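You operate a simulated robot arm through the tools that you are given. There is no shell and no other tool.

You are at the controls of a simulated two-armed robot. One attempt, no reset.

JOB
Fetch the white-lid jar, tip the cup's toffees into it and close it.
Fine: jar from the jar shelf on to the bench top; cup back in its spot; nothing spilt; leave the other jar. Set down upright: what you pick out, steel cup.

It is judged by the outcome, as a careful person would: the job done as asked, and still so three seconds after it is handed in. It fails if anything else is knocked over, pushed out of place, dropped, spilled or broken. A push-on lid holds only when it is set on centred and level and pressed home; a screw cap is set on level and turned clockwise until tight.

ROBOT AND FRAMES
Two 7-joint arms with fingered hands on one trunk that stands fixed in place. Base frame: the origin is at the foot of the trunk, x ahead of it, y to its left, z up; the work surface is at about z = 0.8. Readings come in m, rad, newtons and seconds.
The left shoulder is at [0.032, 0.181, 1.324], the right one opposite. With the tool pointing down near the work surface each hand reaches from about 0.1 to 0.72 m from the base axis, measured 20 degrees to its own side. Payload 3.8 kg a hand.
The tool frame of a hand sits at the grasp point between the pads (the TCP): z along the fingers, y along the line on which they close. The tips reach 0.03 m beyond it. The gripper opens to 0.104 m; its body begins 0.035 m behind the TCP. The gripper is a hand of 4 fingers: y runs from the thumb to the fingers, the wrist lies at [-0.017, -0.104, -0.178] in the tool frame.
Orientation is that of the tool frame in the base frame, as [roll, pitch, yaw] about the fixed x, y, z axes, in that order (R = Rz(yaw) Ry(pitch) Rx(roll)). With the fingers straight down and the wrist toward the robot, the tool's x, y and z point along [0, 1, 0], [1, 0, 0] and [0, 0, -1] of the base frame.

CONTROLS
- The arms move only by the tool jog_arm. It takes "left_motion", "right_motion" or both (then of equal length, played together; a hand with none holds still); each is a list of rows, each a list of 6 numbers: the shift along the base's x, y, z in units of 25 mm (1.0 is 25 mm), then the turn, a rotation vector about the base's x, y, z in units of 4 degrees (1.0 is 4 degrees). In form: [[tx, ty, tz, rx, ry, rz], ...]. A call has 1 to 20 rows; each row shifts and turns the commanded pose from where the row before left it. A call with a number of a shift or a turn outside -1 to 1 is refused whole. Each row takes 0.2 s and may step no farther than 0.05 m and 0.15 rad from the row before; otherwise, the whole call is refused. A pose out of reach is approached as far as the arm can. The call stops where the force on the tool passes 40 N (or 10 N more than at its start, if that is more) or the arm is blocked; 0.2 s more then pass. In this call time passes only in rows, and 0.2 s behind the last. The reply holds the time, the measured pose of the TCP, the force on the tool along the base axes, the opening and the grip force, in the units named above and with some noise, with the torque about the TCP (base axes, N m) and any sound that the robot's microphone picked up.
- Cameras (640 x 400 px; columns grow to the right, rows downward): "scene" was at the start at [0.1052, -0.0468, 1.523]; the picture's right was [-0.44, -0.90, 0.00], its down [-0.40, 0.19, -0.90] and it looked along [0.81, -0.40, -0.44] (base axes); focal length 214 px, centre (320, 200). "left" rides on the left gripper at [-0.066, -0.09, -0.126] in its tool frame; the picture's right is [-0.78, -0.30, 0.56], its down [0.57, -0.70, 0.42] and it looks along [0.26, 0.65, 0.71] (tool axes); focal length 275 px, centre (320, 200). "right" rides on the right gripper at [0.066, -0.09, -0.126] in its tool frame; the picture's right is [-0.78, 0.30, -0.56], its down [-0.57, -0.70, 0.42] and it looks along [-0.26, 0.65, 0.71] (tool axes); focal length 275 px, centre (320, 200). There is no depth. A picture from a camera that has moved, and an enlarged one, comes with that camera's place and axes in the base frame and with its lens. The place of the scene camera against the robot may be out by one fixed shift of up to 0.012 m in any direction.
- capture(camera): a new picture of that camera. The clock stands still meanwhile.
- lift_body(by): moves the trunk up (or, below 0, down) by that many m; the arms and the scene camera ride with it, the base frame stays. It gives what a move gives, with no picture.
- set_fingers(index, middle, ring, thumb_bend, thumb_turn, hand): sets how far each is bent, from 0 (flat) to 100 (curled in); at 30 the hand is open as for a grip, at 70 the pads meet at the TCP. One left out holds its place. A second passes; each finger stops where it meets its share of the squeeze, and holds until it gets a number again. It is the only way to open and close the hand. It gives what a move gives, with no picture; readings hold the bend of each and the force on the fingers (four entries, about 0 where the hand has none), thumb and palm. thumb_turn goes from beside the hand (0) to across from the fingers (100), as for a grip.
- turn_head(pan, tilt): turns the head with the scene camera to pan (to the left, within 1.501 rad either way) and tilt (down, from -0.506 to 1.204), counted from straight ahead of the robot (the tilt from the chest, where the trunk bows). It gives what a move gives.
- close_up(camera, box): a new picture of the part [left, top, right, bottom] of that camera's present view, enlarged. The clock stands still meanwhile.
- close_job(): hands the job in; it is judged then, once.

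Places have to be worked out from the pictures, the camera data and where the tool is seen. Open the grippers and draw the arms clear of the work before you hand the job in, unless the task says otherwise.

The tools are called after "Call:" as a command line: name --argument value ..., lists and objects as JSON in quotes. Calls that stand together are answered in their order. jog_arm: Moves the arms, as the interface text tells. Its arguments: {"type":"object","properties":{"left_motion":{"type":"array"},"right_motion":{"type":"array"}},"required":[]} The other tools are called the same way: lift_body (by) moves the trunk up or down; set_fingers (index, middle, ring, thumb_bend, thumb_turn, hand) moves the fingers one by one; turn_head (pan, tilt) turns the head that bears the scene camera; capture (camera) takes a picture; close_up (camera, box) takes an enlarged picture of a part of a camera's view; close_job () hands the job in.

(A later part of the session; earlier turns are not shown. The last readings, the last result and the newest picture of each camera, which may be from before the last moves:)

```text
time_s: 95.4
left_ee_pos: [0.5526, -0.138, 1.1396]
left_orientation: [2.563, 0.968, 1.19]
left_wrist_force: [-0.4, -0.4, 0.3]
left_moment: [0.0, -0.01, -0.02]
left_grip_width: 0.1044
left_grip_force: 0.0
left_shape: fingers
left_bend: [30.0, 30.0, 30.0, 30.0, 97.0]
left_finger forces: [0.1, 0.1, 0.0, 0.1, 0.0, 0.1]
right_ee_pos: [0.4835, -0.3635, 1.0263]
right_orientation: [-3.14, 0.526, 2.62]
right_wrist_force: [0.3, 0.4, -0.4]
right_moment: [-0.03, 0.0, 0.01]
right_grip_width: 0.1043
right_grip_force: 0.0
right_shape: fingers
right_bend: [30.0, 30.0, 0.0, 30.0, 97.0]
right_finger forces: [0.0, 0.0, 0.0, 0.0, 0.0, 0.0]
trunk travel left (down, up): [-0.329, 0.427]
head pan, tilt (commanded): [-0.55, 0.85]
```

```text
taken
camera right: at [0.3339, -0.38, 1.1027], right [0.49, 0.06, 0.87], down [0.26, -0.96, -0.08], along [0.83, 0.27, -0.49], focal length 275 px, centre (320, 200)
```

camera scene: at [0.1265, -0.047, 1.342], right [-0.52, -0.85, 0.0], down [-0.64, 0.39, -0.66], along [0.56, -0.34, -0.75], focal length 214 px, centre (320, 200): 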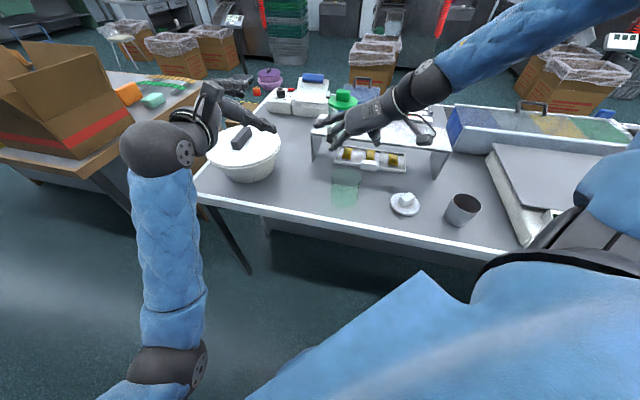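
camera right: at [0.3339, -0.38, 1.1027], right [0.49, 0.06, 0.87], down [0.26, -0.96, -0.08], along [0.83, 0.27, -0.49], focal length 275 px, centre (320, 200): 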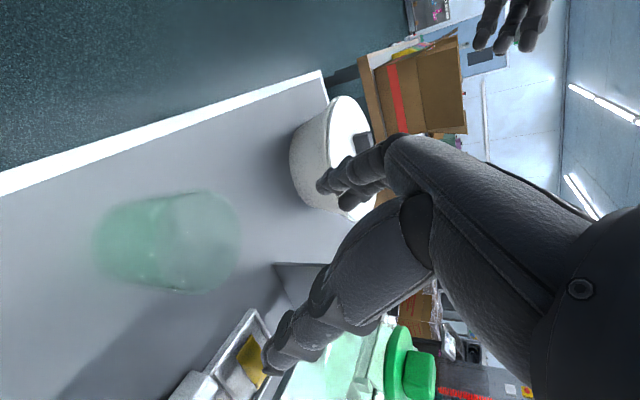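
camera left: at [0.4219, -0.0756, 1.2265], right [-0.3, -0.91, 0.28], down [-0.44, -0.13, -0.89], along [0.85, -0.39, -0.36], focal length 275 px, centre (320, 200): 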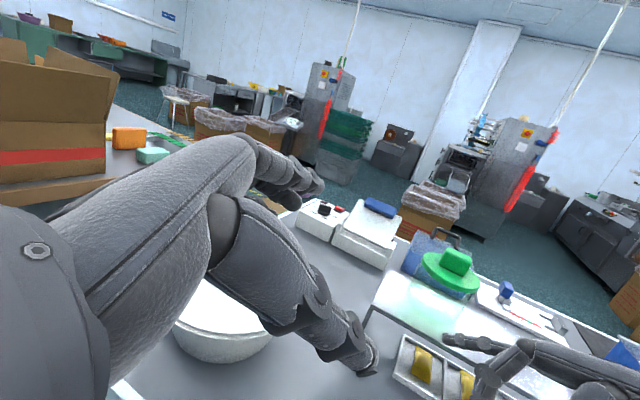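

The pouring posture over the jar is fully reachable. I'll rehearse it backwards to a level, upright-cup posture beside the jar (hand pointing left), reopening the ring finger as well.

Call:
jog_arm --right_motion '[[-0.05, -0.15, 0.1, 0.99, 0.572, -0.331], [-0.05, -0.15, 0.1, 0.99, 0.572, -0.331], [-0.05, -0.15, 0.1, 0.99, 0.572, -0.331], [-0.05, -0.15, 0.1, 0.99, 0.572, -0.331], [-0.05, -0.15, 0.1, 0.99, 0.572, -0.331], [-0.05, -0.15, 0.1, 0.99, 0.572, -0.331], [-0.05, -0.15, 0, 0.99, 0.572, -0.331], [-0.05, -0.15, 0, 0.99, 0.572, -0.331], [-0.05, -0.15, 0, 0.99, 0.572, -0.331], [-0.05, -0.15, 0, 0.99, 0.572, -0.331], [-0.05, -0.15, 0, 0.99, 0.572, -0.331], [-0.05, -0.15, 0, 0.99, 0.572, -0.331], [-0.05, -0.15, 0, 0.99, 0.572, -0.331], [-0.05, -0.15, 0, 0.99, 0.572, -0.331], [-0.05, -0.15, 0, 0.99, 0.572, -0.331], [-0.05, -0.15, 0, 0.99, 0.572, -0.331], [-0.05, -0.15, 0, 0.99, 0.572, -0.331], [-0.05, -0.15, 0, 0.99, 0.572, -0.331], [-0.05, -0.15, 0, 0.99, 0.572, -0.331], [-0.05, -0.15, 0, 0.99, 0.572, -0.331]]'

Call:
set_fingers --hand "right" --ring 30

Call:
capture --camera "scene"

```text
time_s: 99.6
left_ee_pos: [0.5526, -0.1362, 1.1417]
left_orientation: [2.566, 0.968, 1.191]
left_wrist_force: [-0.2, -0.1, 0.2]
left_moment: [0.0, -0.06, -0.01]
left_grip_width: 0.1042
left_grip_force: 0.1
left_shape: fingers
left_bend: [30.0, 30.0, 30.0, 30.0, 97.0]
left_finger forces: [0.1, 0.0, 0.0, 0.1, 0.1, 0.0]
right_ee_pos: [0.4584, -0.4397, 1.0432]
right_orientation: [2.704, -1.012, 2.177]
right_wrist_force: [-0.3, 0.1, 0.1]
right_moment: [0.01, 0.0, 0.02]
right_grip_width: 0.104
right_grip_force: 0.1
right_shape: fingers
right_bend: [30.0, 30.0, 0.0, 30.0, 97.0]
right_finger forces: [0.1, 0.0, 0.0, 0.0, 0.1, 0.0]
trunk travel left (down, up): [-0.329, 0.427]
head pan, tilt (commanded): [-0.55, 0.85]
```

```text
time_s: 100.6
left_ee_pos: [0.5525, -0.1365, 1.1402]
left_orientation: [2.565, 0.968, 1.191]
left_wrist_force: [-0.4, 0.5, -0.3]
left_moment: [0.0, 0.01, 0.0]
left_grip_width: 0.1043
left_grip_force: 0.0
left_shape: fingers
left_bend: [30.0, 30.0, 30.0, 30.0, 97.0]
left_finger forces: [0.0, 0.1, 0.0, 0.0, 0.0, 0.1]
right_ee_pos: [0.4587, -0.4392, 1.0448]
right_orientation: [2.701, -1.01, 2.179]
right_wrist_force: [0.0, 0.7, -0.1]
right_moment: [0.02, 0.01, 0.0]
right_grip_width: 0.1041
right_grip_force: 0.1
right_shape: fingers
right_bend: [30.0, 30.0, 30.0, 30.0, 97.0]
right_finger forces: [0.1, 0.0, 0.0, 0.1, 0.0, 0.1]
trunk travel left (down, up): [-0.329, 0.427]
head pan, tilt (commanded): [-0.55, 0.85]
```

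```text
taken
camera scene: at [0.1263, -0.0472, 1.342], right [-0.52, -0.85, 0.0], down [-0.64, 0.39, -0.66], along [0.56, -0.34, -0.75], focal length 214 px, centre (320, 200)
```

scene: 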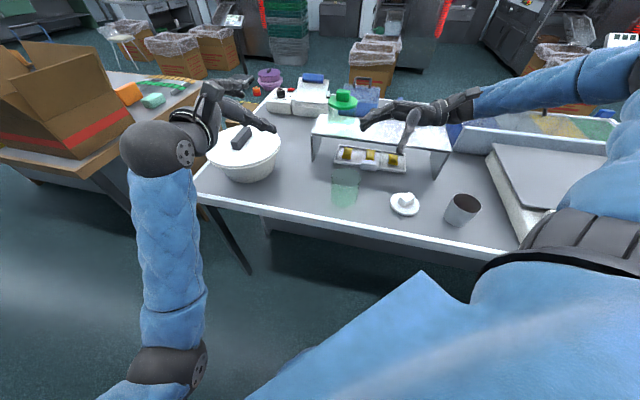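

The path is free all the way. I'll complete the turn to fully upright, drifting right a little.

Call:
jog_arm --right_motion '[[-0.1, -0.2, 0, 0.97, 0.56, -0.325], [-0.1, -0.2, 0, 0.97, 0.56, -0.325], [-0.1, -0.2, 0, 0.97, 0.56, -0.325], [-0.1, -0.2, 0, 0.97, 0.56, -0.325], [-0.1, -0.2, 0, 0.97, 0.56, -0.325], [-0.1, -0.2, 0, 0.97, 0.56, -0.325], [-0.1, -0.2, 0, 0.97, 0.56, -0.325]]'

```text
time_s: 102.2
left_ee_pos: [0.5515, -0.1367, 1.1406]
left_orientation: [2.567, 0.967, 1.193]
left_wrist_force: [0.7, 0.1, -0.8]
left_moment: [0.05, -0.03, 0.01]
left_grip_width: 0.1044
left_grip_force: 0.0
left_shape: fingers
left_bend: [30.0, 30.0, 30.0, 30.0, 97.0]
left_finger forces: [0.1, 0.1, 0.0, 0.1, 0.1, 0.1]
right_ee_pos: [0.441, -0.4761, 1.043]
right_orientation: [2.555, -1.559, 2.161]
right_wrist_force: [-0.3, 0.1, 0.0]
right_moment: [-0.02, -0.01, 0.02]
right_grip_width: 0.1041
right_grip_force: 0.1
right_shape: fingers
right_bend: [30.0, 30.0, 30.0, 30.0, 97.0]
right_finger forces: [0.1, 0.0, 0.0, 0.0, 0.0, 0.0]
trunk travel left (down, up): [-0.329, 0.427]
head pan, tilt (commanded): [-0.55, 0.85]
```

Level and upright works near the jar, with the hand pointing left. Now I'll rehearse the pick-up posture above the cup: fingers sloping 45° down, coming in over the cup at a safe height.

Call:
jog_arm --right_motion '[[-0.657, -0.463, -0.1, -0.876, 0.408, -0.987], [-0.657, -0.463, -0.1, -0.876, 0.408, -0.987], [-0.657, -0.463, -0.1, -0.876, 0.408, -0.987], [-0.657, -0.463, -0.1, -0.876, 0.408, -0.987], [-0.657, -0.463, -0.1, -0.876, 0.408, -0.987], [-0.657, -0.463, -0.1, -0.876, 0.408, -0.987], [-0.657, -0.463, -0.1, -0.876, 0.408, -0.987], [-0.657, -0.463, -0.1, -0.876, 0.408, -0.987], [-0.657, -0.463, -0.1, -0.876, 0.408, -0.987], [-0.657, -0.463, -0.1, -0.876, 0.408, -0.987], [-0.657, -0.463, -0.1, -0.876, 0.408, -0.987], [-0.657, -0.463, -0.1, -0.876, 0.408, -0.987]]'

Call:
capture --camera "scene"

Call:
capture --camera "right"

```text
time_s: 104.8
left_ee_pos: [0.5517, -0.1364, 1.1413]
left_orientation: [2.565, 0.969, 1.19]
left_wrist_force: [0.8, -0.2, -0.1]
left_moment: [-0.01, -0.01, 0.02]
left_grip_width: 0.1042
left_grip_force: 0.1
left_shape: fingers
left_bend: [30.0, 30.0, 30.0, 30.0, 97.0]
left_finger forces: [0.0, 0.0, 0.1, 0.1, 0.0, 0.0]
right_ee_pos: [0.2422, -0.6106, 1.0123]
right_orientation: [3.141, -0.772, 0.706]
right_wrist_force: [0.0, -0.1, 0.2]
right_moment: [-0.01, -0.02, 0.0]
right_grip_width: 0.1043
right_grip_force: 0.1
right_shape: fingers
right_bend: [30.0, 30.0, 30.0, 30.0, 97.0]
right_finger forces: [0.0, 0.0, 0.1, 0.0, 0.1, 0.0]
trunk travel left (down, up): [-0.329, 0.427]
head pan, tilt (commanded): [-0.55, 0.85]
```

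```text
taken
camera scene: at [0.1257, -0.0471, 1.3421], right [-0.52, -0.85, 0.0], down [-0.64, 0.39, -0.66], along [0.56, -0.34, -0.75], focal length 214 px, centre (320, 200)
```

scene: 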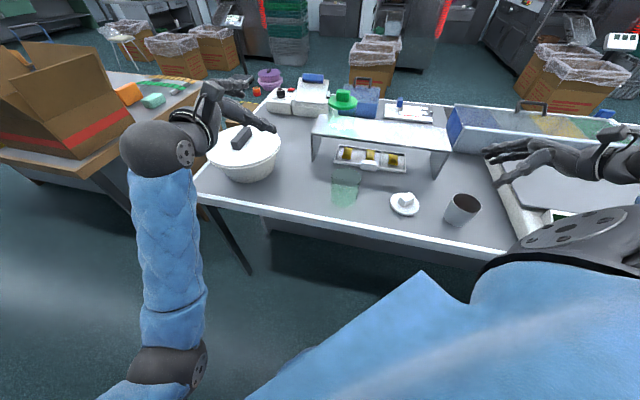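

```text
taken
camera right: at [0.1522, -0.5671, 1.1479], right [-0.53, -0.84, -0.14], down [-0.54, 0.46, -0.71], along [0.66, -0.29, -0.69], focal length 275 px, centre (320, 200)
```

right: 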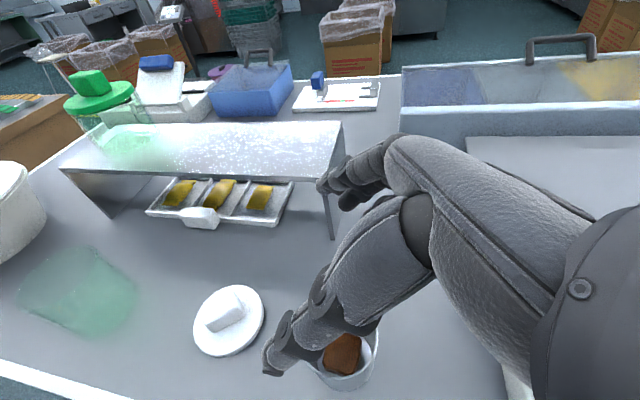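

The pick-up posture over the cup is reachable, and the right camera now sees into the cup with a brown toffee inside. I'll zoom in on it.

Call:
close_up --camera "right" --box '[280, 290, 420, 400]'

Call:
close_up --camera "right" --box '[0, 220, 280, 400]'

```text
3.64 times, centred on (350, 345) of right
camera zoom: at [0.1522, -0.5671, 1.1479], right [-0.53, -0.84, -0.14], down [-0.54, 0.46, -0.71], along [0.66, -0.29, -0.69], focal length 1001 px, centre (211, -327)
```

zoom: 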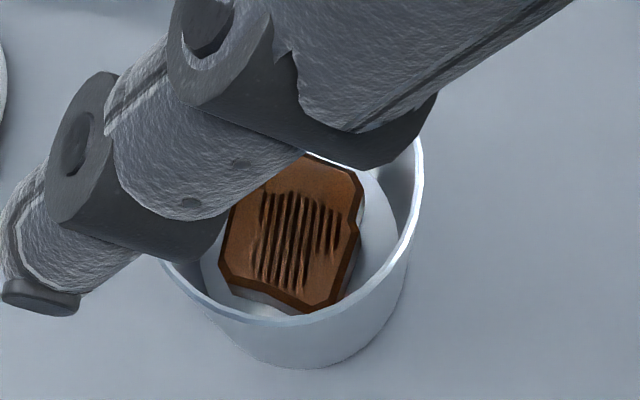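

```text
2.22 times, centred on (140, 310) of right
camera zoom: at [0.1522, -0.5671, 1.1479], right [-0.53, -0.84, -0.14], down [-0.54, 0.46, -0.71], along [0.66, -0.29, -0.69], focal length 612 px, centre (720, -44)
```

zoom: 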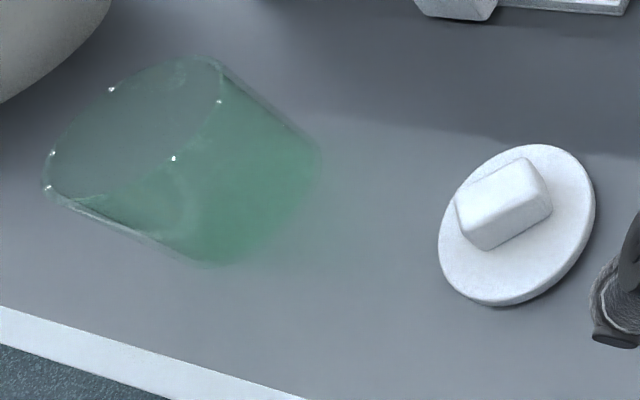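

The cup's axis works out near (0.246, -0.603), and it holds ridged toffee blocks. I'll swing the index finger wide so it stays off the rim, and lower the hand partway so thumb and fingers straddle the cup.

Call:
set_fingers --hand "right" --index 10

Call:
jog_arm --right_motion '[[-0.02, 0.03, -0.9, 0, 0, 0], [-0.02, 0.03, -0.9, 0, 0, 0], [-0.02, 0.03, -0.9, 0, 0, 0], [-0.02, 0.02, -0.9, 0, 0, 0], [0, 0, -0.8, 0, 0, 0]]'

Call:
capture --camera "right"

Call:
close_up --camera "scene" --box '[410, 130, 560, 250]'

```text
time_s: 105.8
left_ee_pos: [0.5522, -0.137, 1.1399]
left_orientation: [2.564, 0.969, 1.19]
left_wrist_force: [-0.6, 0.1, 0.8]
left_moment: [-0.04, -0.04, -0.03]
left_grip_width: 0.1043
left_grip_force: 0.0
left_shape: fingers
left_bend: [30.0, 30.0, 30.0, 30.0, 97.0]
left_finger forces: [0.0, 0.0, 0.1, 0.1, 0.1, 0.0]
right_ee_pos: [0.2433, -0.6104, 1.011]
right_orientation: [3.141, -0.774, 0.705]
right_wrist_force: [0.4, 0.1, 0.2]
right_moment: [0.02, -0.02, 0.03]
right_grip_width: 0.1313
right_grip_force: 0.1
right_shape: fingers
right_bend: [10.0, 30.0, 30.0, 30.0, 97.0]
right_finger forces: [0.0, 0.0, 0.0, 0.0, 0.0, 0.1]
trunk travel left (down, up): [-0.329, 0.427]
head pan, tilt (commanded): [-0.55, 0.85]
```

```text
time_s: 107.0
left_ee_pos: [0.5532, -0.1387, 1.1415]
left_orientation: [2.566, 0.967, 1.191]
left_wrist_force: [0.1, 0.0, -0.9]
left_moment: [0.0, -0.05, 0.02]
left_grip_width: 0.1045
left_grip_force: 0.0
left_shape: fingers
left_bend: [30.0, 30.0, 30.0, 30.0, 97.0]
left_finger forces: [0.0, 0.1, 0.1, 0.0, 0.0, 0.0]
right_ee_pos: [0.2406, -0.6105, 0.9032]
right_orientation: [-3.14, -0.774, 0.704]
right_wrist_force: [0.7, 0.2, -0.3]
right_moment: [-0.04, 0.03, 0.02]
right_grip_width: 0.1312
right_grip_force: 0.1
right_shape: fingers
right_bend: [10.0, 30.0, 30.0, 30.0, 97.0]
right_finger forces: [0.1, 0.1, 0.0, 0.1, 0.0, 0.0]
trunk travel left (down, up): [-0.329, 0.427]
head pan, tilt (commanded): [-0.55, 0.85]
```

```text
taken
camera right: at [0.1505, -0.5664, 1.0383], right [-0.53, -0.84, -0.14], down [-0.54, 0.46, -0.71], along [0.66, -0.29, -0.69], focal length 275 px, centre (320, 200)
```

right: 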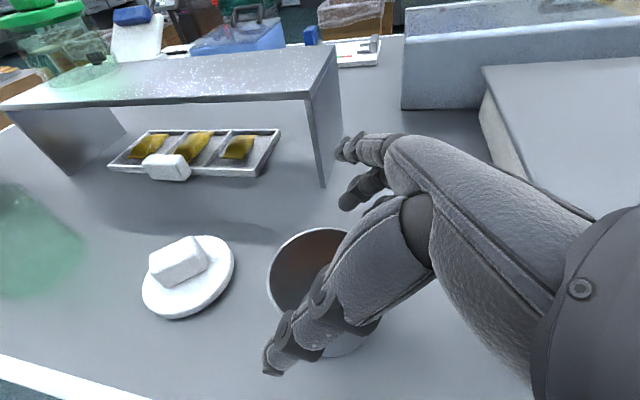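

```text
3.33 times, centred on (485, 190) of scene
camera zoom: at [0.1264, -0.0477, 1.342], right [-0.52, -0.85, 0.0], down [-0.64, 0.39, -0.66], along [0.56, -0.34, -0.75], focal length 715 px, centre (-230, 233)
```

zoom: 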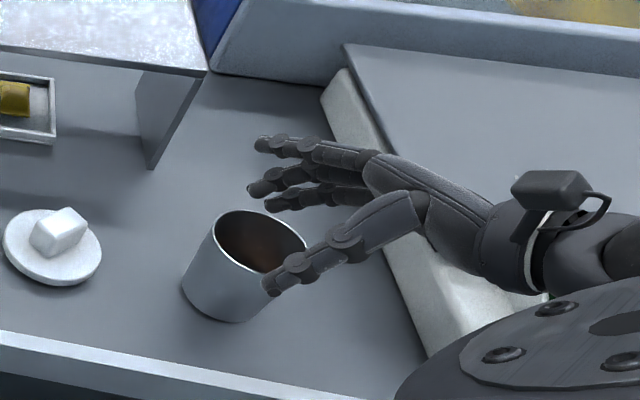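

The cup sits centred between thumb and fingers. I'll lower the remaining 4 cm in small steps, watching for contact.

Call:
jog_arm --right_motion '[[0, 0, -0.4, 0, 0, 0], [0, 0, -0.4, 0, 0, 0], [0, 0, -0.4, 0, 0, 0], [0, 0, -0.25, 0, 0, 0]]'

Call:
capture --camera "right"

Call:
close_up --camera "scene" --box '[410, 150, 530, 250]'

```text
time_s: 108.0
left_ee_pos: [0.552, -0.1374, 1.1421]
left_orientation: [2.566, 0.969, 1.192]
left_wrist_force: [-1.0, -0.3, 0.5]
left_moment: [0.02, 0.0, -0.01]
left_grip_width: 0.1044
left_grip_force: 0.1
left_shape: fingers
left_bend: [30.0, 30.0, 30.0, 30.0, 97.0]
left_finger forces: [0.1, 0.0, 0.1, 0.0, 0.1, 0.0]
right_ee_pos: [0.2419, -0.6114, 0.8665]
right_orientation: [3.14, -0.775, 0.706]
right_wrist_force: [-0.2, -0.4, 0.1]
right_moment: [0.0, 0.0, 0.02]
right_grip_width: 0.1313
right_grip_force: 0.1
right_shape: fingers
right_bend: [10.0, 30.0, 30.0, 30.0, 97.0]
right_finger forces: [0.1, 0.0, 0.0, 0.0, 0.0, 0.1]
trunk travel left (down, up): [-0.329, 0.427]
head pan, tilt (commanded): [-0.55, 0.85]
```

```text
taken
camera right: at [0.152, -0.5681, 1.0028], right [-0.53, -0.84, -0.14], down [-0.54, 0.46, -0.71], along [0.66, -0.29, -0.69], focal length 275 px, centre (320, 200)
```

right: 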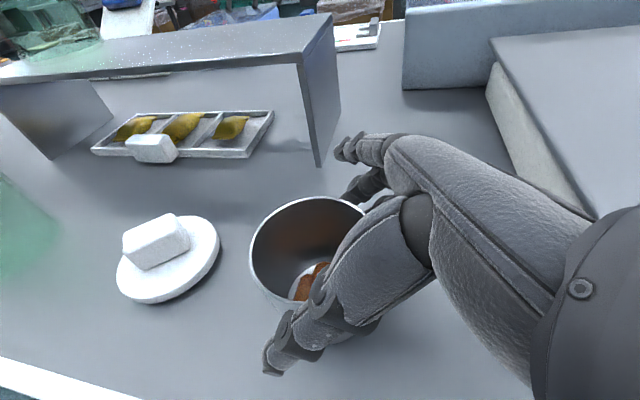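

```text
4.00 times, centred on (470, 200) of scene
camera zoom: at [0.1262, -0.0472, 1.342], right [-0.52, -0.85, 0.0], down [-0.64, 0.39, -0.66], along [0.56, -0.34, -0.75], focal length 858 px, centre (-280, 200)
```

zoom: 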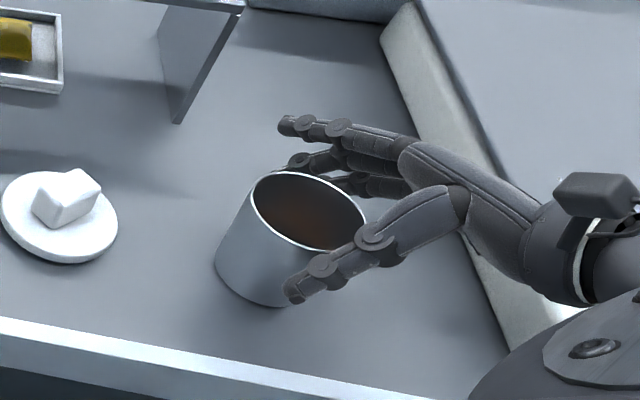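

No contact yet and the cup is between the digits. I'll lower the last 5 mm and close thumb, middle and ring lightly.

Call:
jog_arm --right_motion '[[0, 0, -0.2, 0, 0, 0]]'

Call:
set_fingers --hand "right" --middle 42 --ring 42 --thumb_bend 42

Call:
close_up --camera "scene" --box '[410, 150, 530, 250]'

Call:
capture --camera "right"

```text
time_s: 108.4
left_ee_pos: [0.5535, -0.1374, 1.1413]
left_orientation: [2.567, 0.968, 1.191]
left_wrist_force: [0.1, -0.9, 0.1]
left_moment: [-0.03, -0.01, 0.0]
left_grip_width: 0.1045
left_grip_force: 0.0
left_shape: fingers
left_bend: [30.0, 30.0, 30.0, 30.0, 97.0]
left_finger forces: [0.1, 0.0, 0.0, 0.0, 0.0, 0.0]
right_ee_pos: [0.2423, -0.6117, 0.8622]
right_orientation: [3.14, -0.774, 0.707]
right_wrist_force: [0.0, 0.0, 0.9]
right_moment: [-0.02, 0.02, -0.06]
right_grip_width: 0.1314
right_grip_force: 0.0
right_shape: fingers
right_bend: [10.0, 30.0, 30.0, 30.0, 97.0]
right_finger forces: [0.0, 0.1, 0.0, 0.0, 0.1, 0.0]
trunk travel left (down, up): [-0.329, 0.427]
head pan, tilt (commanded): [-0.55, 0.85]
```

```text
time_s: 109.4
left_ee_pos: [0.5524, -0.1373, 1.142]
left_orientation: [2.564, 0.968, 1.19]
left_wrist_force: [0.8, -0.4, -0.5]
left_moment: [0.03, -0.03, 0.02]
left_grip_width: 0.1042
left_grip_force: 0.0
left_shape: fingers
left_bend: [30.0, 30.0, 30.0, 30.0, 97.0]
left_finger forces: [0.0, 0.0, 0.1, 0.0, 0.0, 0.0]
right_ee_pos: [0.2417, -0.6118, 0.8632]
right_orientation: [3.138, -0.775, 0.708]
right_wrist_force: [-0.4, 0.9, 0.1]
right_moment: [-0.02, 0.03, 0.02]
right_grip_width: 0.1177
right_grip_force: 0.1
right_shape: fingers
right_bend: [10.0, 42.0, 42.0, 42.0, 97.0]
right_finger forces: [0.0, 0.1, 0.0, 0.1, 0.0, 0.0]
trunk travel left (down, up): [-0.329, 0.427]
head pan, tilt (commanded): [-0.55, 0.85]
```

```text
4.00 times, centred on (470, 200) of scene
camera zoom: at [0.1262, -0.0473, 1.342], right [-0.52, -0.85, 0.0], down [-0.64, 0.39, -0.66], along [0.56, -0.34, -0.75], focal length 858 px, centre (-280, 200)
```

zoom: 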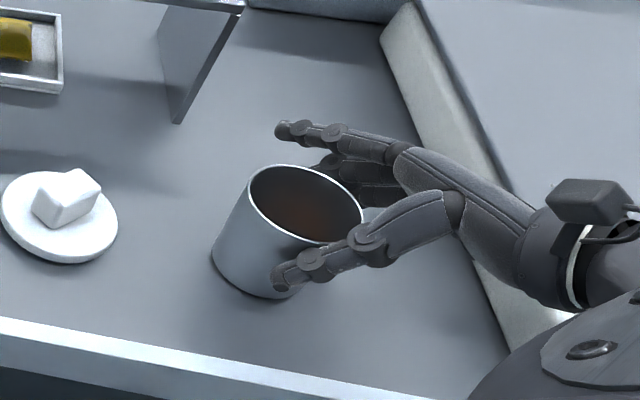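

```text
taken
camera right: at [0.152, -0.5676, 0.998], right [-0.53, -0.84, -0.14], down [-0.54, 0.46, -0.71], along [0.66, -0.29, -0.69], focal length 275 px, centre (320, 200)
```

right: 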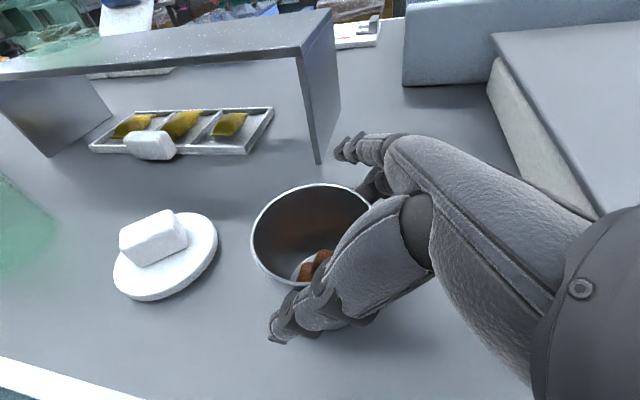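

The digits have nearly reached the cup with no force yet. I'll close further to grip it.

Call:
set_fingers --hand "right" --middle 50 --ring 50 --thumb_bend 50

Call:
close_up --camera "scene" --box '[410, 150, 530, 250]'

Call:
close_up --camera "right" --box '[220, 130, 420, 350]'

```text
time_s: 110.4
left_ee_pos: [0.5525, -0.1361, 1.1401]
left_orientation: [2.566, 0.969, 1.193]
left_wrist_force: [0.8, 0.1, -0.5]
left_moment: [-0.01, 0.01, -0.01]
left_grip_width: 0.1042
left_grip_force: 0.1
left_shape: fingers
left_bend: [30.0, 30.0, 30.0, 30.0, 97.0]
left_finger forces: [0.0, 0.0, 0.0, 0.1, 0.0, 0.0]
right_ee_pos: [0.241, -0.6106, 0.8624]
right_orientation: [3.14, -0.775, 0.706]
right_wrist_force: [0.2, -1.5, 1.6]
right_moment: [-0.09, -0.1, -0.02]
right_grip_width: 0.1138
right_grip_force: 6.3
right_shape: fingers
right_bend: [10.0, 45.0, 47.0, 46.0, 96.0]
right_finger forces: [0.1, 5.0, 1.9, 0.1, 5.5, 0.1]
trunk travel left (down, up): [-0.329, 0.427]
head pan, tilt (commanded): [-0.55, 0.85]
```

```text
4.00 times, centred on (470, 200) of scene
camera zoom: at [0.1262, -0.0472, 1.342], right [-0.52, -0.85, 0.0], down [-0.64, 0.39, -0.66], along [0.56, -0.34, -0.75], focal length 858 px, centre (-280, 200)
```

zoom: 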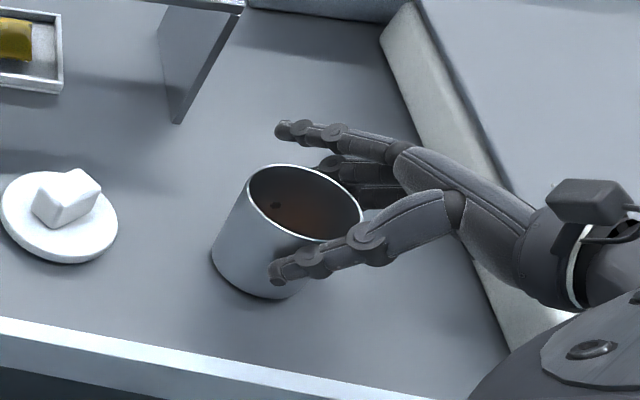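

```text
1.82 times, centred on (320, 240) of right
camera zoom: at [0.152, -0.5676, 0.9981], right [-0.53, -0.84, -0.14], down [-0.54, 0.46, -0.71], along [0.66, -0.29, -0.69], focal length 500 px, centre (320, 127)
```

zoom: 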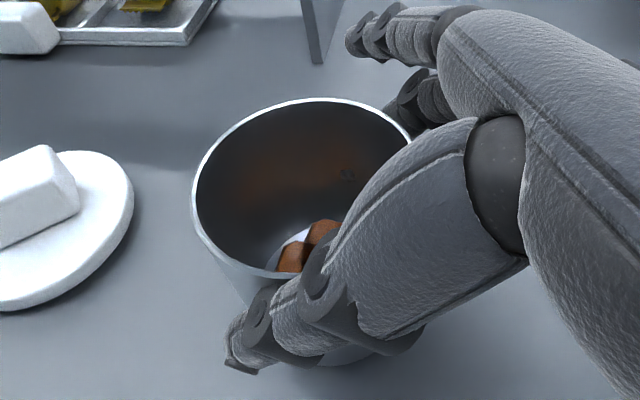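

Middle, ring and thumb are all in contact around the cup. I'll tighten to a secure hold.

Call:
set_fingers --hand "right" --middle 56 --ring 60 --thumb_bend 62

Call:
close_up --camera "scene" --box '[410, 150, 530, 250]'

```text
time_s: 111.4
left_ee_pos: [0.5519, -0.1377, 1.1408]
left_orientation: [2.565, 0.969, 1.191]
left_wrist_force: [1.4, 0.6, -0.1]
left_moment: [-0.01, 0.05, 0.0]
left_grip_width: 0.1042
left_grip_force: 0.1
left_shape: fingers
left_bend: [30.0, 30.0, 30.0, 30.0, 97.0]
left_finger forces: [0.0, 0.1, 0.1, 0.0, 0.0, 0.0]
right_ee_pos: [0.2428, -0.6109, 0.8623]
right_orientation: [3.136, -0.775, 0.708]
right_wrist_force: [0.1, -1.8, 3.4]
right_moment: [-0.16, -0.13, -0.02]
right_grip_width: 0.1103
right_grip_force: 15.7
right_shape: fingers
right_bend: [10.0, 46.0, 50.0, 52.0, 94.0]
right_finger forces: [0.1, 8.4, 8.0, 0.0, 14.9, 0.0]
trunk travel left (down, up): [-0.329, 0.427]
head pan, tilt (commanded): [-0.55, 0.85]
```

```text
4.00 times, centred on (470, 200) of scene
camera zoom: at [0.1261, -0.0471, 1.3421], right [-0.52, -0.85, 0.0], down [-0.64, 0.39, -0.66], along [0.56, -0.34, -0.75], focal length 858 px, centre (-280, 200)
```

zoom: 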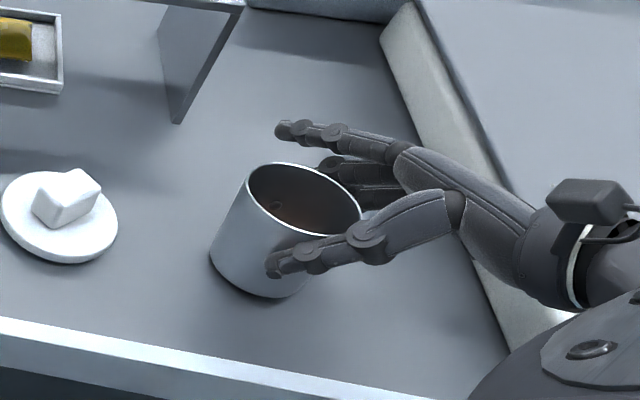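

The hold is about 15 N, balanced. I'll lift the cup a little and check it hangs level.

Call:
jog_arm --right_motion '[[0, 0, 0.2, 0, 0, 0], [0, 0, 0.4, 0, 0, 0], [0, 0, 0.6, 0, 0, 0]]'

Call:
close_up --camera "scene" --box '[410, 150, 530, 250]'

Call:
close_up --camera "right" --box '[220, 130, 420, 350]'

```text
time_s: 112.2
left_ee_pos: [0.5527, -0.1363, 1.1418]
left_orientation: [2.564, 0.97, 1.19]
left_wrist_force: [-0.5, -0.7, 1.2]
left_moment: [0.01, 0.0, 0.03]
left_grip_width: 0.1041
left_grip_force: 0.1
left_shape: fingers
left_bend: [30.0, 30.0, 30.0, 30.0, 97.0]
left_finger forces: [0.0, 0.1, 0.0, 0.0, 0.0, 0.1]
right_ee_pos: [0.2417, -0.6088, 0.8922]
right_orientation: [3.139, -0.771, 0.707]
right_wrist_force: [0.0, -0.3, -1.9]
right_moment: [-0.01, 0.0, 0.01]
right_grip_width: 0.11
right_grip_force: 15.0
right_shape: fingers
right_bend: [10.0, 46.0, 50.0, 52.0, 94.0]
right_finger forces: [0.0, 8.1, 7.6, 0.0, 14.8, 0.0]
trunk travel left (down, up): [-0.329, 0.427]
head pan, tilt (commanded): [-0.55, 0.85]
```

```text
4.00 times, centred on (470, 200) of scene
camera zoom: at [0.1262, -0.047, 1.342], right [-0.52, -0.85, 0.0], down [-0.64, 0.39, -0.66], along [0.56, -0.34, -0.75], focal length 858 px, centre (-280, 200)
```

zoom: 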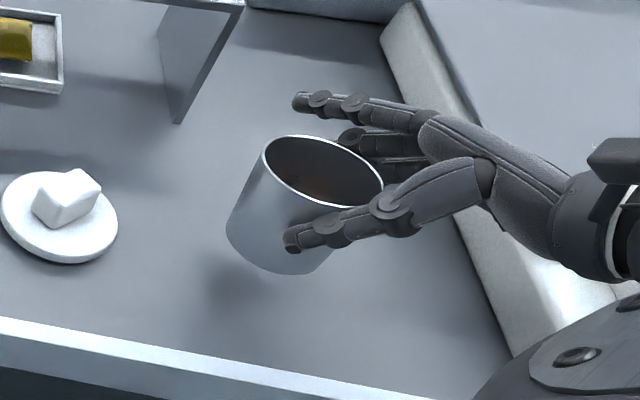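

```text
1.82 times, centred on (320, 240) of right
camera zoom: at [0.1525, -0.5659, 1.0281], right [-0.53, -0.84, -0.14], down [-0.54, 0.46, -0.71], along [0.66, -0.29, -0.69], focal length 500 px, centre (320, 127)
```

zoom: 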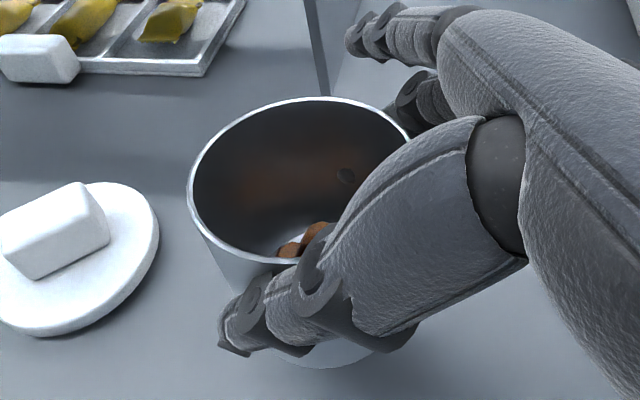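

The cup hangs upright with the toffees in it, about 1.9 N. I'll raise it well clear first.

Call:
jog_arm --right_motion '[[0, 0, 0.8, 0, 0, 0], [0, 0, 0.8, 0, 0, 0], [0, 0, 0.8, 0, 0, 0], [0, 0, 0.8, 0, 0, 0], [0, 0, 0.8, 0, 0, 0], [0, 0, 0.8, 0, 0, 0], [0, 0, 0.6, 0, 0, 0]]'

Call:
jog_arm --right_motion '[[0.54, 0.454, 0, 0, 0, 0.98], [0.54, 0.454, 0, 0, 0, 0.98], [0.54, 0.454, 0, 0, 0, 0.98], [0.54, 0.454, 0, 0, 0, 0.98], [0.54, 0.454, 0, 0, 0, 0.98], [0.54, 0.454, 0, 0, 0, 0.98], [0.54, 0.454, 0, 0, 0, 0.98], [0.54, 0.454, 0, 0, 0, 0.98], [0.54, 0.454, 0, 0, 0, 0.98], [0.54, 0.454, 0, 0, 0, 0.98]]'

Call:
capture --camera "scene"

Call:
capture --camera "right"

```text
time_s: 113.8
left_ee_pos: [0.5519, -0.137, 1.1416]
left_orientation: [2.567, 0.97, 1.191]
left_wrist_force: [-0.8, -0.2, 0.0]
left_moment: [0.01, 0.02, 0.02]
left_grip_width: 0.1044
left_grip_force: 0.0
left_shape: fingers
left_bend: [30.0, 30.0, 30.0, 30.0, 97.0]
left_finger forces: [0.1, 0.0, 0.1, 0.1, 0.0, 0.0]
right_ee_pos: [0.2412, -0.6088, 1.0275]
right_orientation: [3.142, -0.777, 0.705]
right_wrist_force: [-0.2, 0.2, -1.7]
right_moment: [-0.02, -0.01, -0.05]
right_grip_width: 0.1101
right_grip_force: 14.9
right_shape: fingers
right_bend: [10.0, 46.0, 50.0, 52.0, 94.0]
right_finger forces: [0.1, 8.1, 7.5, 0.0, 14.9, 0.0]
trunk travel left (down, up): [-0.329, 0.427]
head pan, tilt (commanded): [-0.55, 0.85]
```

```text
time_s: 116.0
left_ee_pos: [0.552, -0.1368, 1.1403]
left_orientation: [2.566, 0.969, 1.191]
left_wrist_force: [-0.2, 0.0, 1.0]
left_moment: [0.04, -0.01, -0.03]
left_grip_width: 0.1044
left_grip_force: 0.0
left_shape: fingers
left_bend: [30.0, 30.0, 30.0, 30.0, 97.0]
left_finger forces: [0.1, 0.1, 0.1, 0.1, 0.0, 0.0]
right_ee_pos: [0.3776, -0.4972, 1.0259]
right_orientation: [3.139, -0.776, 1.393]
right_wrist_force: [0.8, 0.4, -2.2]
right_moment: [-0.01, 0.05, 0.02]
right_grip_width: 0.1101
right_grip_force: 15.0
right_shape: fingers
right_bend: [10.0, 46.0, 50.0, 52.0, 94.0]
right_finger forces: [0.1, 7.9, 7.4, 0.0, 14.9, 0.0]
trunk travel left (down, up): [-0.329, 0.427]
head pan, tilt (commanded): [-0.55, 0.85]
```

```text
taken
camera scene: at [0.1267, -0.0474, 1.3419], right [-0.52, -0.85, 0.0], down [-0.64, 0.39, -0.66], along [0.56, -0.34, -0.75], focal length 214 px, centre (320, 200)
```

scene: 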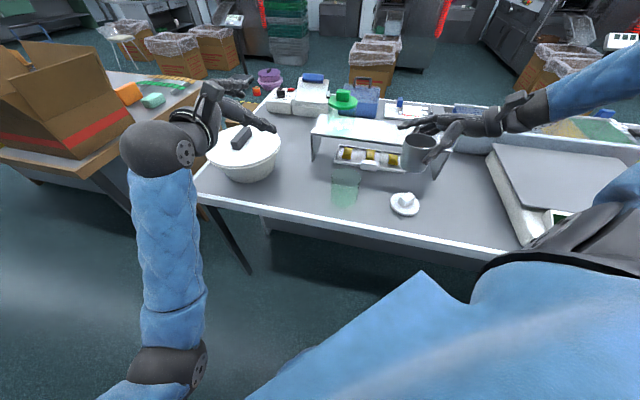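

```text
taken
camera right: at [0.2807, -0.519, 1.1616], right [0.12, -0.98, -0.14], down [-0.71, 0.01, -0.71], along [0.69, 0.19, -0.69], focal length 275 px, centre (320, 200)
```

right: 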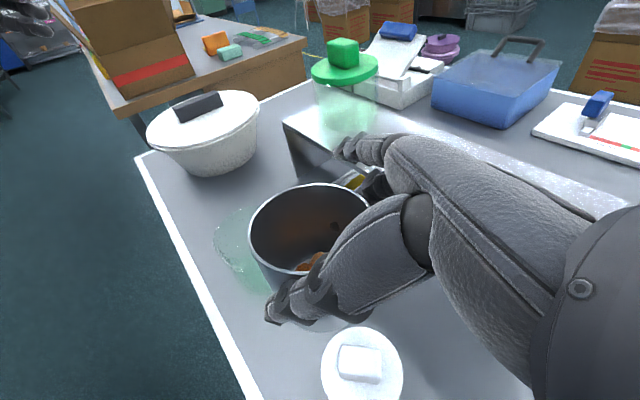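

The cup is upright and the way is clear. I'll zoom in on the open jar to confirm the centre of its mouth before pouring.

Call:
close_up --camera "scene" --box '[310, 140, 390, 220]'

Call:
close_up --camera "right" --box '[190, 170, 390, 330]'

```text
5.00 times, centred on (350, 180) of scene
camera zoom: at [0.1267, -0.0474, 1.3419], right [-0.52, -0.85, 0.0], down [-0.64, 0.39, -0.66], along [0.56, -0.34, -0.75], focal length 1072 px, centre (170, 300)
```

zoom: 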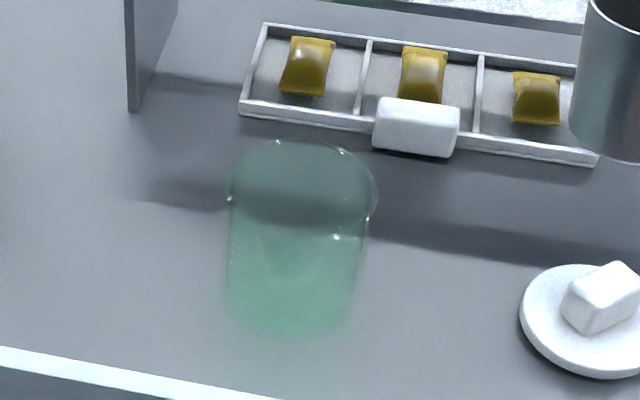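

```text
2.50 times, centred on (290, 250) of right
camera zoom: at [0.2807, -0.519, 1.1616], right [0.12, -0.98, -0.14], down [-0.71, 0.01, -0.71], along [0.69, 0.19, -0.69], focal length 688 px, centre (395, 75)
```

zoom: 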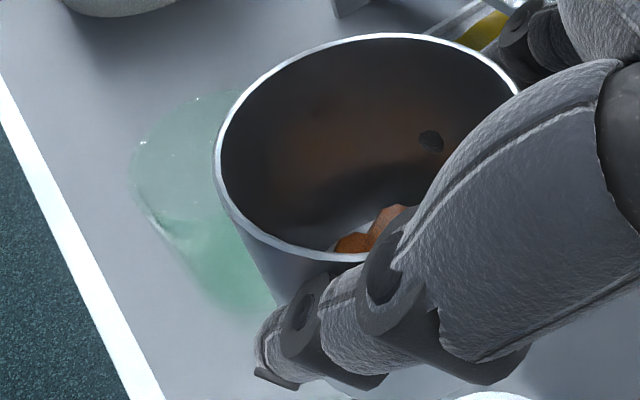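

The mouth is about 0.09 m across, centred near (0.491, -0.351). I'll bring the upright cup to the right side of the jar, just short of it.

Call:
jog_arm --right_motion '[[0.58, 0.538, 0.04, 0, 0, 1], [0.58, 0.538, 0.04, 0, 0, 1], [0.58, 0.538, 0.04, 0, 0, 1], [0.58, 0.538, 0.04, 0, 0, 1], [0.58, 0.538, 0, 0, 0, 1]]'

Call:
capture --camera "right"

Call:
close_up --camera "scene" --box '[300, 100, 440, 220]'

```text
time_s: 117.2
left_ee_pos: [0.5544, -0.1377, 1.1408]
left_orientation: [2.568, 0.967, 1.194]
left_wrist_force: [0.1, -0.7, 0.5]
left_moment: [0.03, 0.0, 0.01]
left_grip_width: 0.104
left_grip_force: 0.0
left_shape: fingers
left_bend: [30.0, 30.0, 30.0, 30.0, 97.0]
left_finger forces: [0.0, 0.0, 0.0, 0.1, 0.0, 0.0]
right_ee_pos: [0.4524, -0.4318, 1.0294]
right_orientation: [3.141, -0.775, 1.738]
right_wrist_force: [0.0, 0.0, -1.2]
right_moment: [-0.06, -0.02, 0.01]
right_grip_width: 0.1101
right_grip_force: 15.0
right_shape: fingers
right_bend: [10.0, 46.0, 50.0, 52.0, 94.0]
right_finger forces: [0.0, 7.9, 7.6, 0.1, 14.8, 0.0]
trunk travel left (down, up): [-0.329, 0.427]
head pan, tilt (commanded): [-0.55, 0.85]
```

```text
taken
camera right: at [0.3699, -0.4854, 1.1655], right [0.45, -0.88, -0.14], down [-0.67, -0.23, -0.7], along [0.59, 0.41, -0.69], focal length 275 px, centre (320, 200)
```

right: 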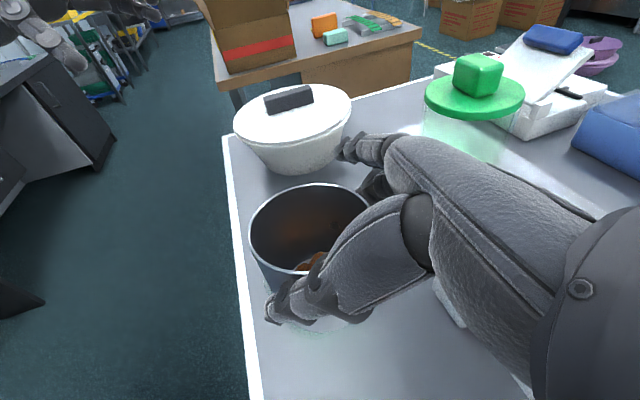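

```text
3.33 times, centred on (370, 160) of scene
camera zoom: at [0.1272, -0.0473, 1.3419], right [-0.52, -0.85, 0.0], down [-0.64, 0.39, -0.66], along [0.56, -0.34, -0.75], focal length 715 px, centre (153, 333)
```

zoom: 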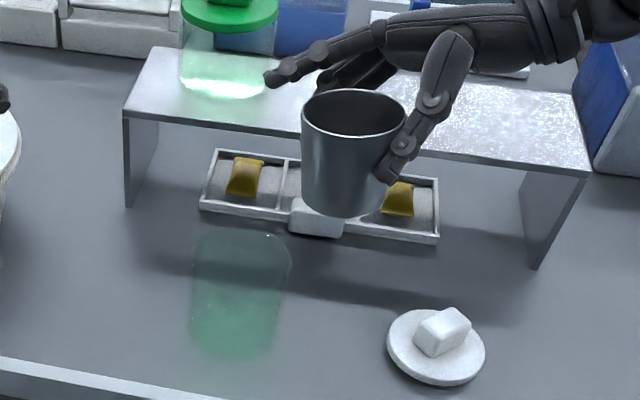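

Everything lines up. I'll begin the tilt over the jar: the first stage takes the cup to about 30° while moving its lip toward the mouth.

Call:
jog_arm --right_motion '[[0.204, 0.139, -0.115, -0.99, -0.36, 0.39], [0.204, 0.139, -0.115, -0.99, -0.36, 0.39], [0.204, 0.139, -0.115, -0.99, -0.36, 0.39], [0.204, 0.139, -0.115, -0.99, -0.36, 0.39], [0.204, 0.139, -0.115, -0.99, -0.36, 0.39], [0.204, 0.139, -0.115, -0.99, -0.36, 0.39], [0.204, 0.139, -0.115, -0.99, -0.36, 0.39]]'

Call:
close_up --camera "scene" --box '[300, 100, 440, 220]'

Call:
capture --camera "right"

```text
time_s: 118.8
left_ee_pos: [0.5526, -0.1372, 1.1399]
left_orientation: [2.564, 0.97, 1.19]
left_wrist_force: [-0.2, -0.5, -0.4]
left_moment: [0.04, 0.01, 0.03]
left_grip_width: 0.1042
left_grip_force: 0.1
left_shape: fingers
left_bend: [30.0, 30.0, 30.0, 30.0, 97.0]
left_finger forces: [0.0, 0.1, 0.0, 0.0, 0.0, 0.0]
right_ee_pos: [0.4842, -0.4068, 1.0115]
right_orientation: [3.097, -0.26, 1.958]
right_wrist_force: [0.1, 0.5, -1.0]
right_moment: [0.01, 0.03, 0.01]
right_grip_width: 0.1097
right_grip_force: 15.1
right_shape: fingers
right_bend: [10.0, 46.0, 50.0, 52.0, 94.0]
right_finger forces: [0.0, 7.8, 7.1, 0.1, 15.0, 0.0]
trunk travel left (down, up): [-0.329, 0.427]
head pan, tilt (commanded): [-0.55, 0.85]
```

```text
3.33 times, centred on (370, 160) of scene
camera zoom: at [0.1265, -0.047, 1.342], right [-0.52, -0.85, 0.0], down [-0.64, 0.39, -0.66], along [0.56, -0.34, -0.75], focal length 715 px, centre (153, 333)
```

zoom: 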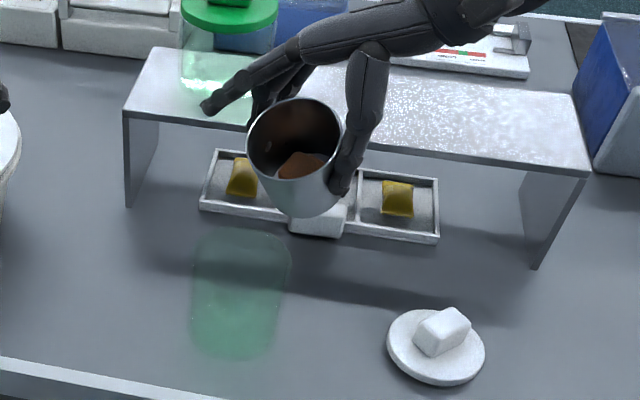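

```text
taken
camera right: at [0.384, -0.4111, 1.1446], right [0.59, -0.73, 0.35], down [-0.47, -0.66, -0.59], along [0.66, 0.18, -0.73], focal length 275 px, centre (320, 200)
```

right: 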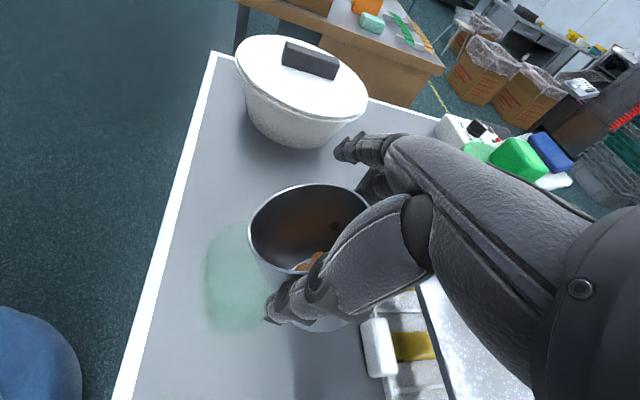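

The tilt is going well and the toffees stay at the bottom of the cup. I'll continue to about 50° with the lip over the mouth.

Call:
jog_arm --right_motion '[[0.22, 0.13, -0.13, -0.99, -0.36, 0.39], [0.22, 0.13, -0.13, -0.99, -0.36, 0.39], [0.22, 0.13, -0.13, -0.99, -0.36, 0.39], [0.22, 0.13, -0.13, -0.99, -0.36, 0.39], [0.22, 0.13, -0.13, -0.99, -0.36, 0.39]]'

Call:
close_up --camera "scene" --box '[300, 100, 440, 220]'

Call:
capture --camera "right"

```text
time_s: 120.0
left_ee_pos: [0.5528, -0.1372, 1.1406]
left_orientation: [2.563, 0.97, 1.188]
left_wrist_force: [0.1, 0.0, -0.5]
left_moment: [-0.01, -0.01, 0.02]
left_grip_width: 0.1043
left_grip_force: 0.0
left_shape: fingers
left_bend: [30.0, 30.0, 30.0, 30.0, 97.0]
left_finger forces: [0.1, 0.0, 0.0, 0.0, 0.0, 0.0]
right_ee_pos: [0.5132, -0.3909, 0.9954]
right_orientation: [3.137, 0.105, 2.092]
right_wrist_force: [-0.7, -0.4, -1.2]
right_moment: [0.02, 0.02, -0.01]
right_grip_width: 0.1096
right_grip_force: 14.2
right_shape: fingers
right_bend: [10.0, 46.0, 51.0, 52.0, 94.0]
right_finger forces: [0.1, 7.8, 6.8, 0.0, 14.8, 0.0]
trunk travel left (down, up): [-0.329, 0.427]
head pan, tilt (commanded): [-0.55, 0.85]
```

```text
3.33 times, centred on (370, 160) of scene
camera zoom: at [0.1265, -0.047, 1.342], right [-0.52, -0.85, 0.0], down [-0.64, 0.39, -0.66], along [0.56, -0.34, -0.75], focal length 715 px, centre (153, 333)
```

zoom: 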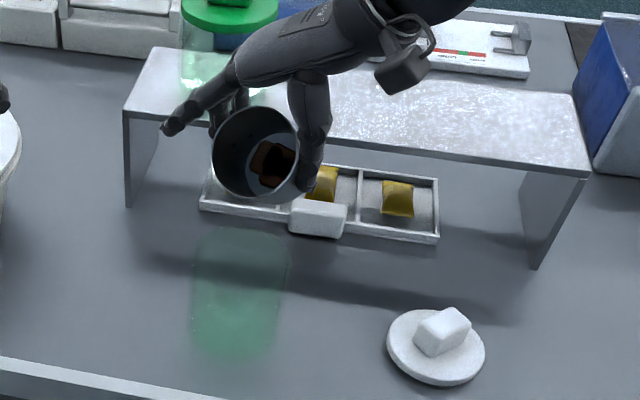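

```text
taken
camera right: at [0.395, -0.3653, 1.1133], right [0.61, -0.47, 0.64], down [-0.3, -0.88, -0.37], along [0.73, 0.03, -0.68], focal length 275 px, centre (320, 200)
```

right: 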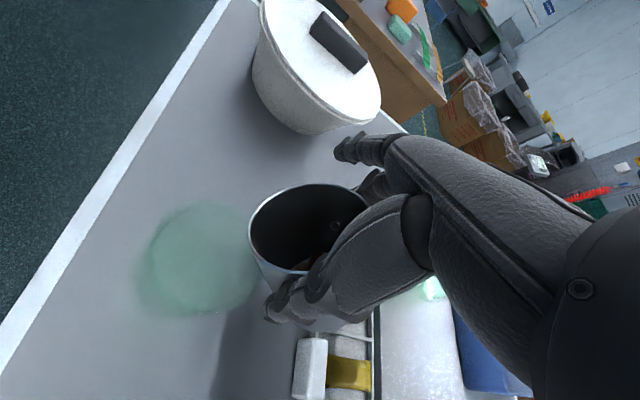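

The lip is now over the mouth to within about 1 cm, at 50°. I'll keep tilting to about 90° while holding the lip over the jar.

Call:
jog_arm --right_motion '[[-0.028, 0.127, -0.09, -0.567, -0.739, 0.98], [-0.028, 0.127, -0.09, -0.567, -0.739, 0.98], [-0.028, 0.127, -0.09, -0.567, -0.739, 0.98], [-0.028, 0.127, -0.09, -0.567, -0.739, 0.98], [-0.028, 0.127, -0.09, -0.567, -0.739, 0.98], [-0.028, 0.127, -0.09, -0.567, -0.739, 0.98]]'

Call:
close_up --camera "scene" --box '[300, 100, 440, 220]'

Call:
capture --camera "right"

```text
time_s: 121.4
left_ee_pos: [0.5513, -0.137, 1.1408]
left_orientation: [2.568, 0.968, 1.194]
left_wrist_force: [0.6, -0.7, 0.1]
left_moment: [0.0, -0.03, 0.0]
left_grip_width: 0.1043
left_grip_force: 0.0
left_shape: fingers
left_bend: [30.0, 30.0, 30.0, 30.0, 97.0]
left_finger forces: [0.1, 0.0, 0.0, 0.0, 0.0, 0.0]
right_ee_pos: [0.508, -0.3711, 0.9811]
right_orientation: [3.055, 0.485, 2.487]
right_wrist_force: [0.1, -0.4, -1.0]
right_moment: [0.0, 0.0, 0.03]
right_grip_width: 0.1097
right_grip_force: 14.4
right_shape: fingers
right_bend: [10.0, 46.0, 51.0, 52.0, 94.0]
right_finger forces: [0.0, 7.7, 6.6, 0.0, 14.9, 0.0]
trunk travel left (down, up): [-0.329, 0.427]
head pan, tilt (commanded): [-0.55, 0.85]
```

```text
3.33 times, centred on (370, 160) of scene
camera zoom: at [0.1263, -0.0475, 1.342], right [-0.52, -0.85, 0.0], down [-0.64, 0.39, -0.66], along [0.56, -0.34, -0.75], focal length 715 px, centre (153, 333)
```

zoom: 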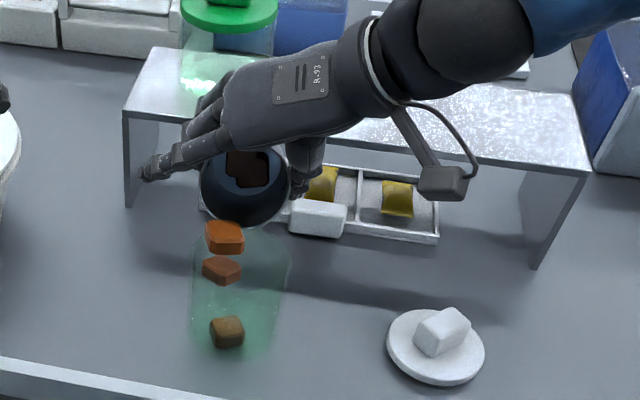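

```text
taken
camera right: at [0.3569, -0.3803, 1.0549], right [0.48, -0.06, 0.88], down [0.18, -0.97, -0.16], along [0.86, 0.23, -0.46], focal length 275 px, centre (320, 200)
```

right: 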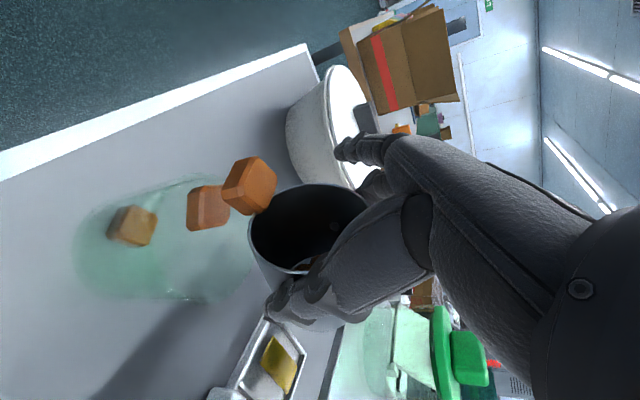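

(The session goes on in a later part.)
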